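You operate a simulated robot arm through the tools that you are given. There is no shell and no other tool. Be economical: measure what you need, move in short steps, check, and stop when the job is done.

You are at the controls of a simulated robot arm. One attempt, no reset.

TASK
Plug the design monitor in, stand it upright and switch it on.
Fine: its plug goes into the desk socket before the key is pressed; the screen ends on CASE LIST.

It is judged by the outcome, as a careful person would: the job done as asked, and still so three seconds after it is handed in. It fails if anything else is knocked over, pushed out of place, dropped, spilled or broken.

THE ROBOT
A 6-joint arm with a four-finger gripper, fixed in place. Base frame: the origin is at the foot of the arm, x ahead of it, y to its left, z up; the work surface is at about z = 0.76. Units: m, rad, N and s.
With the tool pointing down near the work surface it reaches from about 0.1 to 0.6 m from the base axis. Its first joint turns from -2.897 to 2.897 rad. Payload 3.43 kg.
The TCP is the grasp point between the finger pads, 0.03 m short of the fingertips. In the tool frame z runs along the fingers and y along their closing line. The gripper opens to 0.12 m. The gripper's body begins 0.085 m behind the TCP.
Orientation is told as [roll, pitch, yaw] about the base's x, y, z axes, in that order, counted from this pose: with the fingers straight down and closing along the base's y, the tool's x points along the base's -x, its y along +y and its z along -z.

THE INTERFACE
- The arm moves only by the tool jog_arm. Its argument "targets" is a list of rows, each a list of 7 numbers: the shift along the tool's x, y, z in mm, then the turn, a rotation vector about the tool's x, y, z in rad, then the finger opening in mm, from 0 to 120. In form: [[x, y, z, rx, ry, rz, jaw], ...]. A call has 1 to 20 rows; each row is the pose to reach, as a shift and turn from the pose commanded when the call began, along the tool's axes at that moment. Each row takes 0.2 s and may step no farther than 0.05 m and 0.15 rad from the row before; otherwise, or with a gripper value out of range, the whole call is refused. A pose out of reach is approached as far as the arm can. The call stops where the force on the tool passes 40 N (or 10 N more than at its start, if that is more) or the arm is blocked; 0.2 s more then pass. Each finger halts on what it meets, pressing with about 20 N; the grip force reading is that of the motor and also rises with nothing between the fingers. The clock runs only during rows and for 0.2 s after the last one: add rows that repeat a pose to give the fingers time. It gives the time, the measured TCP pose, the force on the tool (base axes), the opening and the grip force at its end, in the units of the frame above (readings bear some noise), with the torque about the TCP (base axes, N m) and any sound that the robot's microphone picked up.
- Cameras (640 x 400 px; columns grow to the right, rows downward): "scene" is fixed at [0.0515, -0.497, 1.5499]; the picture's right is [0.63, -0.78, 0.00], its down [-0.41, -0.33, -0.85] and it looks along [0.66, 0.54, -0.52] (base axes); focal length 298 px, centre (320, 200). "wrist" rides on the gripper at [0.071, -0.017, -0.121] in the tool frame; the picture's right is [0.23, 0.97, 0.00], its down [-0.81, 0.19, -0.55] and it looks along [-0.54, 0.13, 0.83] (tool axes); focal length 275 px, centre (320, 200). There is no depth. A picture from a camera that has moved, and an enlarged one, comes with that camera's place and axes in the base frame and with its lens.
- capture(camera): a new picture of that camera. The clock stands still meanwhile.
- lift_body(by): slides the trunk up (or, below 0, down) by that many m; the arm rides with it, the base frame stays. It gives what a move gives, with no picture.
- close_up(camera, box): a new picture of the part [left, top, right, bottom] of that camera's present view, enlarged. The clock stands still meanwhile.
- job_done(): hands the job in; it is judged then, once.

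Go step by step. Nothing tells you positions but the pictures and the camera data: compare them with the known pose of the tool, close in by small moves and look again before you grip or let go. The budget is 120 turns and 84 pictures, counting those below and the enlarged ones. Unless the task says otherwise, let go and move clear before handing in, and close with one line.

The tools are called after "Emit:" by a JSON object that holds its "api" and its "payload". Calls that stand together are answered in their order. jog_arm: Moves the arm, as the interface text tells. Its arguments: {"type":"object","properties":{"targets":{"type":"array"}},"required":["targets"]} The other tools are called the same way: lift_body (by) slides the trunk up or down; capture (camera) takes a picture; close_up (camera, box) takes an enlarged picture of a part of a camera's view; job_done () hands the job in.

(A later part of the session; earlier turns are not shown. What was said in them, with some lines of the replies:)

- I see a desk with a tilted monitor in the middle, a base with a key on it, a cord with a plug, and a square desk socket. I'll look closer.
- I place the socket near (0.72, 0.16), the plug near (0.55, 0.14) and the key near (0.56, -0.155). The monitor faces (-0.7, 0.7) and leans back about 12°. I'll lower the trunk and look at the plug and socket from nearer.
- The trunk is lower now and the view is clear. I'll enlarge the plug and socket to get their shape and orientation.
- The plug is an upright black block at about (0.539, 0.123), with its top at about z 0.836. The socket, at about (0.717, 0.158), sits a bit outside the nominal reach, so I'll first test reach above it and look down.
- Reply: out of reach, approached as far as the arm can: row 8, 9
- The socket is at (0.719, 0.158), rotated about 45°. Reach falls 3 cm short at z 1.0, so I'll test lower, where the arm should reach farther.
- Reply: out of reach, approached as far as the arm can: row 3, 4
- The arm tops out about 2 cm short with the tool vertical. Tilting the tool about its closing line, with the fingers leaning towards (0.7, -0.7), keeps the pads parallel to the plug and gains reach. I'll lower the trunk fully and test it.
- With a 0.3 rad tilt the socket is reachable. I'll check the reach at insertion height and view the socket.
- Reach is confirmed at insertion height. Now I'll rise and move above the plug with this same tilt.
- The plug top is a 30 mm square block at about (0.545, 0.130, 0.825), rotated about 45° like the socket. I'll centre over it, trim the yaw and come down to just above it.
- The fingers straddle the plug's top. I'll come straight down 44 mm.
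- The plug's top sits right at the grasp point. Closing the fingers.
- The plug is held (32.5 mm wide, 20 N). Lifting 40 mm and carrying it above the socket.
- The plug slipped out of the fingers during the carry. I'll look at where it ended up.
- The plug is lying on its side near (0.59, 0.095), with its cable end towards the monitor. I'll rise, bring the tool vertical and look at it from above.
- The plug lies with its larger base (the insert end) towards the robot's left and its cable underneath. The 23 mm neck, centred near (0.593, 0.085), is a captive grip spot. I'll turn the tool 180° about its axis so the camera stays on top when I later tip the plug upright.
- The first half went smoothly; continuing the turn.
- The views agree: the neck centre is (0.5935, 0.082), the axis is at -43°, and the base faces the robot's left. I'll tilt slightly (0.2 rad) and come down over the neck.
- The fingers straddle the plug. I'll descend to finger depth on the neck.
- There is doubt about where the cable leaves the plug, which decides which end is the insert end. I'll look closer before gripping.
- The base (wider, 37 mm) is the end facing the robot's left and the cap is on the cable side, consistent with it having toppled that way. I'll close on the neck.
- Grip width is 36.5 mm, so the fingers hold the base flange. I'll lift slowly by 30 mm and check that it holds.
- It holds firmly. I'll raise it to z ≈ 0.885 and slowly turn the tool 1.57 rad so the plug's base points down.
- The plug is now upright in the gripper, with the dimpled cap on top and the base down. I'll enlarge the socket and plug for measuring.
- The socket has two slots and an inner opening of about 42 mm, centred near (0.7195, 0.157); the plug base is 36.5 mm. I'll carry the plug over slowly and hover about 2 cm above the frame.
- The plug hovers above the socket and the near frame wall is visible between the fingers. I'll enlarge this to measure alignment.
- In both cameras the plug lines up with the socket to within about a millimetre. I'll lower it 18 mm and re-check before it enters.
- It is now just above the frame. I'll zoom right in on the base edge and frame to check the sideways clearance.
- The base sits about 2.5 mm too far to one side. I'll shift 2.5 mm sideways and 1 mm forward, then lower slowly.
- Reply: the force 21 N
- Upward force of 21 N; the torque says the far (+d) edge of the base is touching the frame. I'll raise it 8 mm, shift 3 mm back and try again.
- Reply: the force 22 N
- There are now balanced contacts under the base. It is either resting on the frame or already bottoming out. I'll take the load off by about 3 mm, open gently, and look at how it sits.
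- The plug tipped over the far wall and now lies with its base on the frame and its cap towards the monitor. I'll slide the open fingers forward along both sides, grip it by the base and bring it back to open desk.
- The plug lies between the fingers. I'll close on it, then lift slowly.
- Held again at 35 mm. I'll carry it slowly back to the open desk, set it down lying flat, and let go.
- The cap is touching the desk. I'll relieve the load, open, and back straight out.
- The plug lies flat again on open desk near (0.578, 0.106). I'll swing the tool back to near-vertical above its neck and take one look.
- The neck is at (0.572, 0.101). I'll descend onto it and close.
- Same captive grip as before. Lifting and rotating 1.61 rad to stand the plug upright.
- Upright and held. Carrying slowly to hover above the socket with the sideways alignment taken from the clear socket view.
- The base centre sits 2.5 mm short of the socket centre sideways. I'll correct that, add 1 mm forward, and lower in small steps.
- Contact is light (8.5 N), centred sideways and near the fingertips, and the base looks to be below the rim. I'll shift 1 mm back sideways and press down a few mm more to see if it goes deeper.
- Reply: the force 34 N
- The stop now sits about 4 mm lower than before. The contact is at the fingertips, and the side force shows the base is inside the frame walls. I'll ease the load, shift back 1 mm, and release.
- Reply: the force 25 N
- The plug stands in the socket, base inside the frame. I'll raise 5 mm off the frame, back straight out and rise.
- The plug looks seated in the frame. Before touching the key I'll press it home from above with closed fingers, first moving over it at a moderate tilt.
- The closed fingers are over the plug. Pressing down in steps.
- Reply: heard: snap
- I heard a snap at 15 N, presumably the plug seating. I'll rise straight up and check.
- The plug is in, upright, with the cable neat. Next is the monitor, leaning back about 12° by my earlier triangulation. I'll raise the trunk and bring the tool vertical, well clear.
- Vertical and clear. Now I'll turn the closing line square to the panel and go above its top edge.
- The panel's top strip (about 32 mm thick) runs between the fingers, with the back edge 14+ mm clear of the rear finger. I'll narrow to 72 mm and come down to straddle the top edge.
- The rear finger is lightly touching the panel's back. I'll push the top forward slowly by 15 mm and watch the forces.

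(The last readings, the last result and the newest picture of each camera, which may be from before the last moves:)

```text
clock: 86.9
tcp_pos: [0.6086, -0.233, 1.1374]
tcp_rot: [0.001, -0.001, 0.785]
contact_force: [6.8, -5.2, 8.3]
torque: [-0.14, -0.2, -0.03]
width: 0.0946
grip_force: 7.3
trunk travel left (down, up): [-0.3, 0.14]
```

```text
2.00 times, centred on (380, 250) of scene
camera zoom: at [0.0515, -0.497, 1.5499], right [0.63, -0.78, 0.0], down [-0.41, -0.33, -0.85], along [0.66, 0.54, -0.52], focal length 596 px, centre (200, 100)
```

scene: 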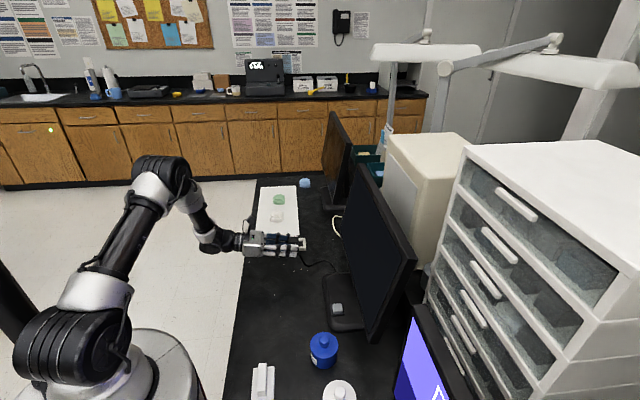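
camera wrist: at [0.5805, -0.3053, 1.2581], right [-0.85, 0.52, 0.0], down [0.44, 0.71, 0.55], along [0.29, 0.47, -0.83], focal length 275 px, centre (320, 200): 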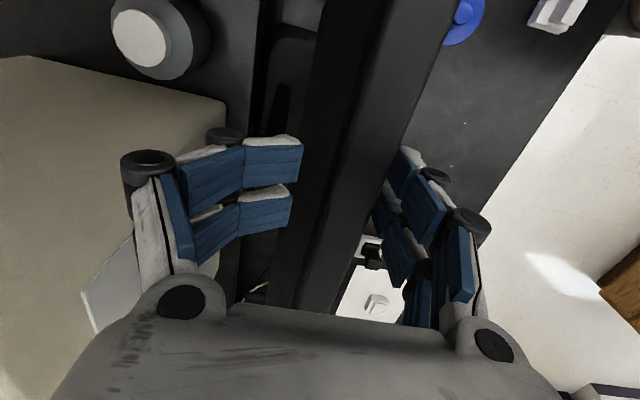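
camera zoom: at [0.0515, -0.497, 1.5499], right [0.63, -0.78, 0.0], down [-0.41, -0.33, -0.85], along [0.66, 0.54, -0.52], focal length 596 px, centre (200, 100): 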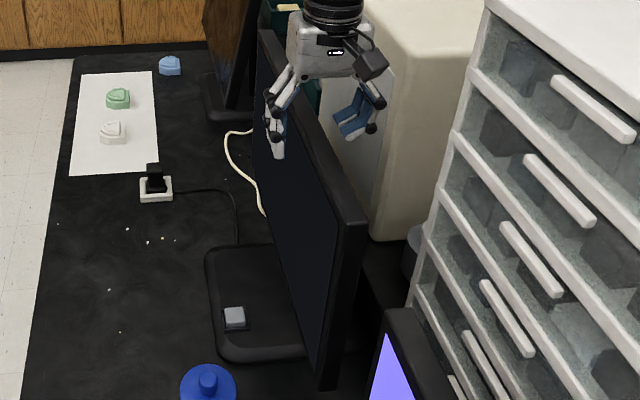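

In this view the panel's side edge now matches the vertical direction, so it has swung upright. I'll open the fingers, rise clear, and check precisely.

Emit:
{"api": "jog_arm", "payload": {"targets": [[0, -4, 0, 0, 0, 0, 105], [0, -4, 0, 0, 0, 0, 110], [0, -4, 0, 0, 0, 0, 115], [0, -4, -30, 0, 0, 0, 115], [0, -4, -65, 0, 0, 0, 115], [0, -4, -100, 0, 0, 0, 115], [0, -4, -100, 0, 0, 0, 115]]}}

Emit:
{"api": "close_up", "payload": {"camera": "scene", "box": [330, 230, 430, 355]}}

```text
clock: 88.5
tcp_pos: [0.6158, -0.2348, 1.2346]
tcp_rot: [0.003, 0.0, 0.784]
contact_force: [-0.1, 0.0, 0.0]
torque: [0.01, 0.02, 0.02]
width: 0.1148
grip_force: 0.0
trunk travel left (down, up): [-0.3, 0.14]
```

```text
3.20 times, centred on (380, 292) of scene
camera zoom: at [0.0515, -0.497, 1.5499], right [0.63, -0.78, 0.0], down [-0.41, -0.33, -0.85], along [0.66, 0.54, -0.52], focal length 954 px, centre (128, -96)
```

zoom: 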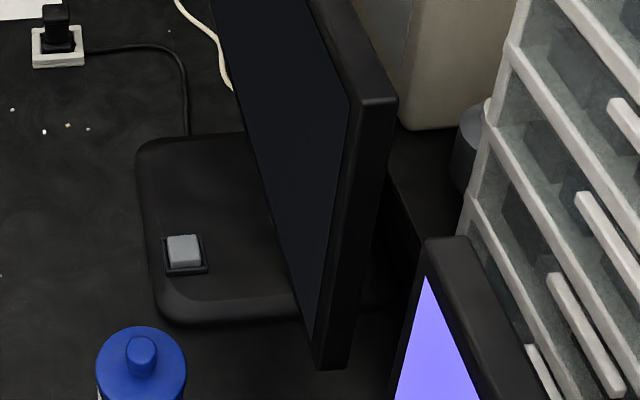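

The panel's edges match true vertical within about half a degree and it stays put. Next is the key: I'll turn the tool so its thin side faces the panel and move in front of it, still high.

Emit:
{"api": "jog_arm", "payload": {"targets": [[-2, 20, 0, 0, 0, 0.1427, 80], [-4, 40, 0, 0, 0, 0.2854, 60], [-6, 60, 0, 0, 0, 0.4281, 40], [-8, 80, 0, 0, 0, 0.5708, 20], [-11, 100, 0, 0, 0, 0.7135, 0], [-13.2, 120.6, 0, 0, 0, 0.8562, 0], [-13.2, 120.6, 0, 0, 0, 0.9989, 0], [-13.2, 120.6, 0, 0, 0, 1.1416, 0], [-13.2, 120.6, 0, 0, 0, 1.2843, 0], [-13.2, 120.6, 0, 0, 0, 1.427, 0], [-13.2, 120.6, 0, 0, 0, 1.57, 0], [-13.2, 120.6, 0, 0, 0, 1.57, 0]]}}

Emit:
{"api": "jog_arm", "payload": {"targets": [[0, 0, 0, 0, -0.1, 0, 0], [0, 0, 0, 0, -0.2, 0, 0], [0, 0, 0, 0, -0.3, 0, 0], [0, 0, 0, 0, -0.3, 0, 0]]}}

Emit:
{"api": "lift_body", "payload": {"by": -0.28}}

Emit:
{"api": "capture", "payload": {"camera": "wrist"}}

```text
clock: 91.1
tcp_pos: [0.5372, -0.1413, 1.2386]
tcp_rot: [0.0, 0.0, -0.786]
contact_force: [0.0, -0.7, 0.4]
torque: [0.01, 0.03, -0.02]
width: 0.0002
grip_force: 19.7
trunk travel left (down, up): [-0.3, 0.14]
```

```text
clock: 92.1
tcp_pos: [0.537, -0.1425, 1.2372]
tcp_rot: [0.001, -0.3, -0.783]
contact_force: [-0.2, -0.2, -0.1]
torque: [-0.01, 0.0, -0.03]
width: 0.0001
grip_force: 19.9
trunk travel left (down, up): [-0.3, 0.14]
```

```text
clock: 95.0
tcp_pos: [0.5377, -0.142, 0.9576]
tcp_rot: [-0.002, -0.298, -0.784]
contact_force: [-0.1, 0.1, -0.3]
torque: [0.02, 0.02, -0.02]
width: 0.0
grip_force: 19.9
trunk travel left (down, up): [-0.02, 0.42]
```

```text
8 pictures are left
camera wrist: at [0.452, -0.0807, 1.0523], right [0.53, 0.84, -0.07], down [0.57, -0.3, 0.77], along [0.63, -0.45, -0.64], focal length 275 px, centre (320, 200)
```

wrist: 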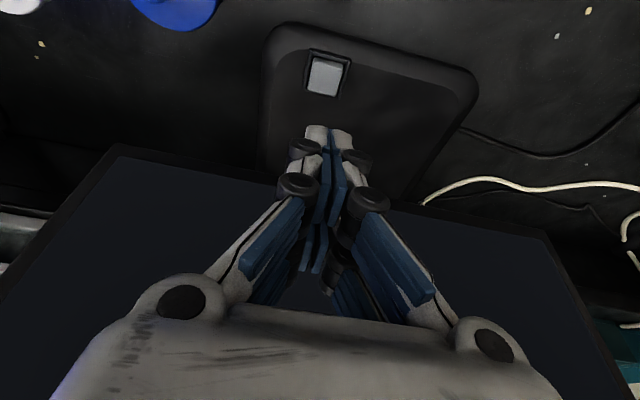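

The key is at (0.5555, -0.162). I'll come down to about 1 cm above it.

Emit:
{"api": "jog_arm", "payload": {"targets": [[2.3, -0.4, 32, 0, 0, 0, 0], [4.7, -0.8, 65, 0, 0, 0, 0], [7, -1.2, 98, 0, 0, 0, 0], [9.4, -1.6, 130.6, 0, 0, 0, 0], [9.4, -1.6, 130.6, 0, 0, 0, 0]]}}

Emit:
{"api": "capture", "payload": {"camera": "wrist"}}

```text
clock: 96.2
tcp_pos: [0.5585, -0.1641, 0.8306]
tcp_rot: [-0.001, -0.3, -0.786]
contact_force: [-0.1, -0.3, -0.3]
torque: [0.0, 0.03, 0.03]
width: 0.0
grip_force: 19.7
trunk travel left (down, up): [-0.02, 0.42]
```

```text
7 pictures are left
camera wrist: at [0.4723, -0.1037, 0.9244], right [0.53, 0.84, -0.07], down [0.57, -0.3, 0.77], along [0.63, -0.45, -0.64], focal length 275 px, centre (320, 200)
```

wrist: 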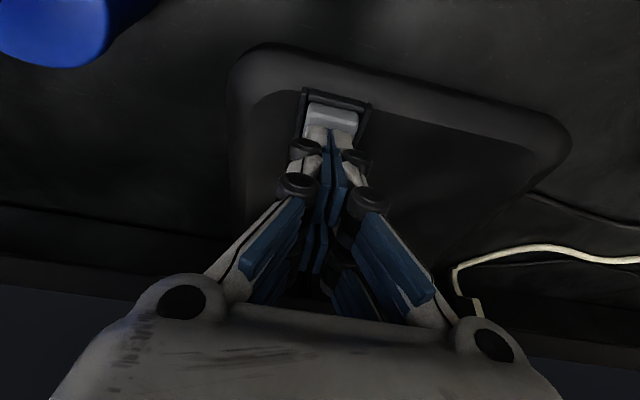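

The fingertips are over the key. Pressing down gently in small steps.

Emit:
{"api": "jog_arm", "payload": {"targets": [[1.5, 0, 4.8, 0, 0, 0, 0], [2.4, 0, 7.6, 0, 0, 0, 0], [3.3, 0, 10.5, 0, 0, 0, 0], [3.8, 0, 12.4, 0, 0, 0, 0], [3.8, 0, 12.4, 0, 0, 0, 0]]}}

```text
clock: 97.3
tcp_pos: [0.5576, -0.1637, 0.8199]
tcp_rot: [0.002, -0.304, -0.785]
contact_force: [-2.6, -4.6, 21.5]
torque: [0.06, 0.3, 0.11]
width: 0.006
grip_force: 33.2
trunk travel left (down, up): [-0.02, 0.42]
heard: click
```

A click was heard. I'll back off up and look at the screen.

Emit:
{"api": "jog_arm", "payload": {"targets": [[-4, 0, -12, 0, 0, 0, 0], [-8, 0, -35, 0, 0, 0, 0], [0, 0, -70, 0, 0, 0, 0], [10, 0, -110, 0, 0, 0, 0], [10, 0, -110, 0, 0, 0, 0]]}}

Emit:
{"api": "close_up", "payload": {"camera": "scene", "box": [230, 150, 440, 350]}}

```text
clock: 98.5
tcp_pos: [0.5289, -0.1344, 0.9184]
tcp_rot: [0.0, -0.3, -0.784]
contact_force: [0.3, 0.0, -0.1]
torque: [-0.02, 0.01, 0.01]
width: 0.0
grip_force: 33.5
trunk travel left (down, up): [-0.02, 0.42]
```

```text
2.00 times, centred on (335, 250) of scene
camera zoom: at [0.0515, -0.497, 1.5499], right [0.63, -0.78, 0.0], down [-0.41, -0.33, -0.85], along [0.66, 0.54, -0.52], focal length 596 px, centre (290, 100)
```

zoom: 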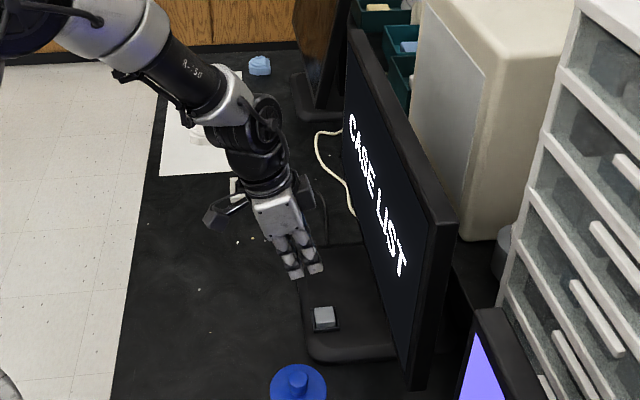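

The screen shows CASE LIST. I'll move the arm well clear and do one last check of everything.

Emit:
{"api": "jog_arm", "payload": {"targets": [[0, 0, -40, 0, 0, 0, 0], [30, 0, -75, 0, 0, 0, 0], [65, 0, -105, 0, 0, 0, 0], [95, 0, -140, 0, 0, 0, 0], [95, 0, -140, 0, 0, 0, 0]]}}

Emit:
{"api": "capture", "payload": {"camera": "scene"}}

Emit:
{"api": "close_up", "payload": {"camera": "scene", "box": [270, 180, 430, 350]}}

```text
clock: 99.8
tcp_pos: [0.4351, -0.0393, 1.0247]
tcp_rot: [0.0, -0.298, -0.785]
contact_force: [-0.5, -0.4, 0.1]
torque: [-0.01, -0.03, 0.02]
width: 0.0003
grip_force: 33.4
trunk travel left (down, up): [-0.02, 0.42]
```

```text
5 pictures are left
```

scene: 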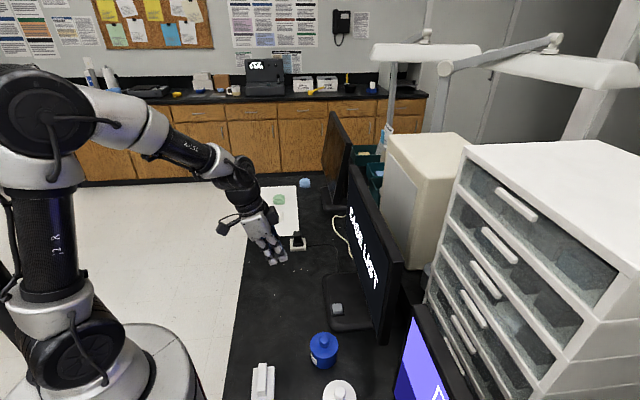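

```text
2.35 times, centred on (350, 265) of scene
camera zoom: at [0.0515, -0.497, 1.5499], right [0.63, -0.78, 0.0], down [-0.41, -0.33, -0.85], along [0.66, 0.54, -0.52], focal length 702 px, centre (249, 47)
```

zoom: 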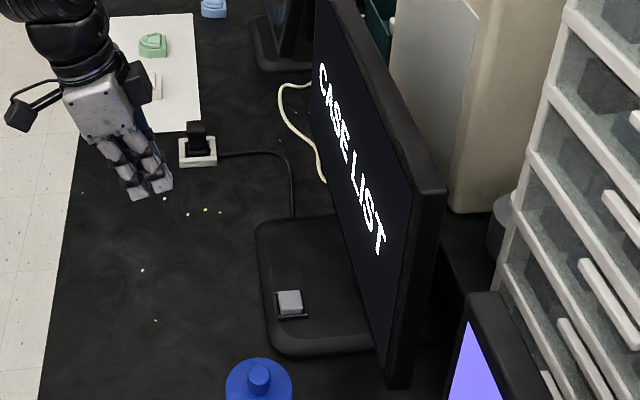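

The plug is seated in the socket, the panel is upright, the screen reads CASE LIST and nothing else on the desk has moved. Handing in.

Emit:
{"api": "job_done", "payload": {}}

```text
The job is handed in.
```

The design monitor is plugged into the desk socket, standing upright (within about half a degree), and switched on showing CASE LIST. The plug was seated before I pressed the key. The plug slipped or tipped over twice along the way, but nothing else on the desk moved.
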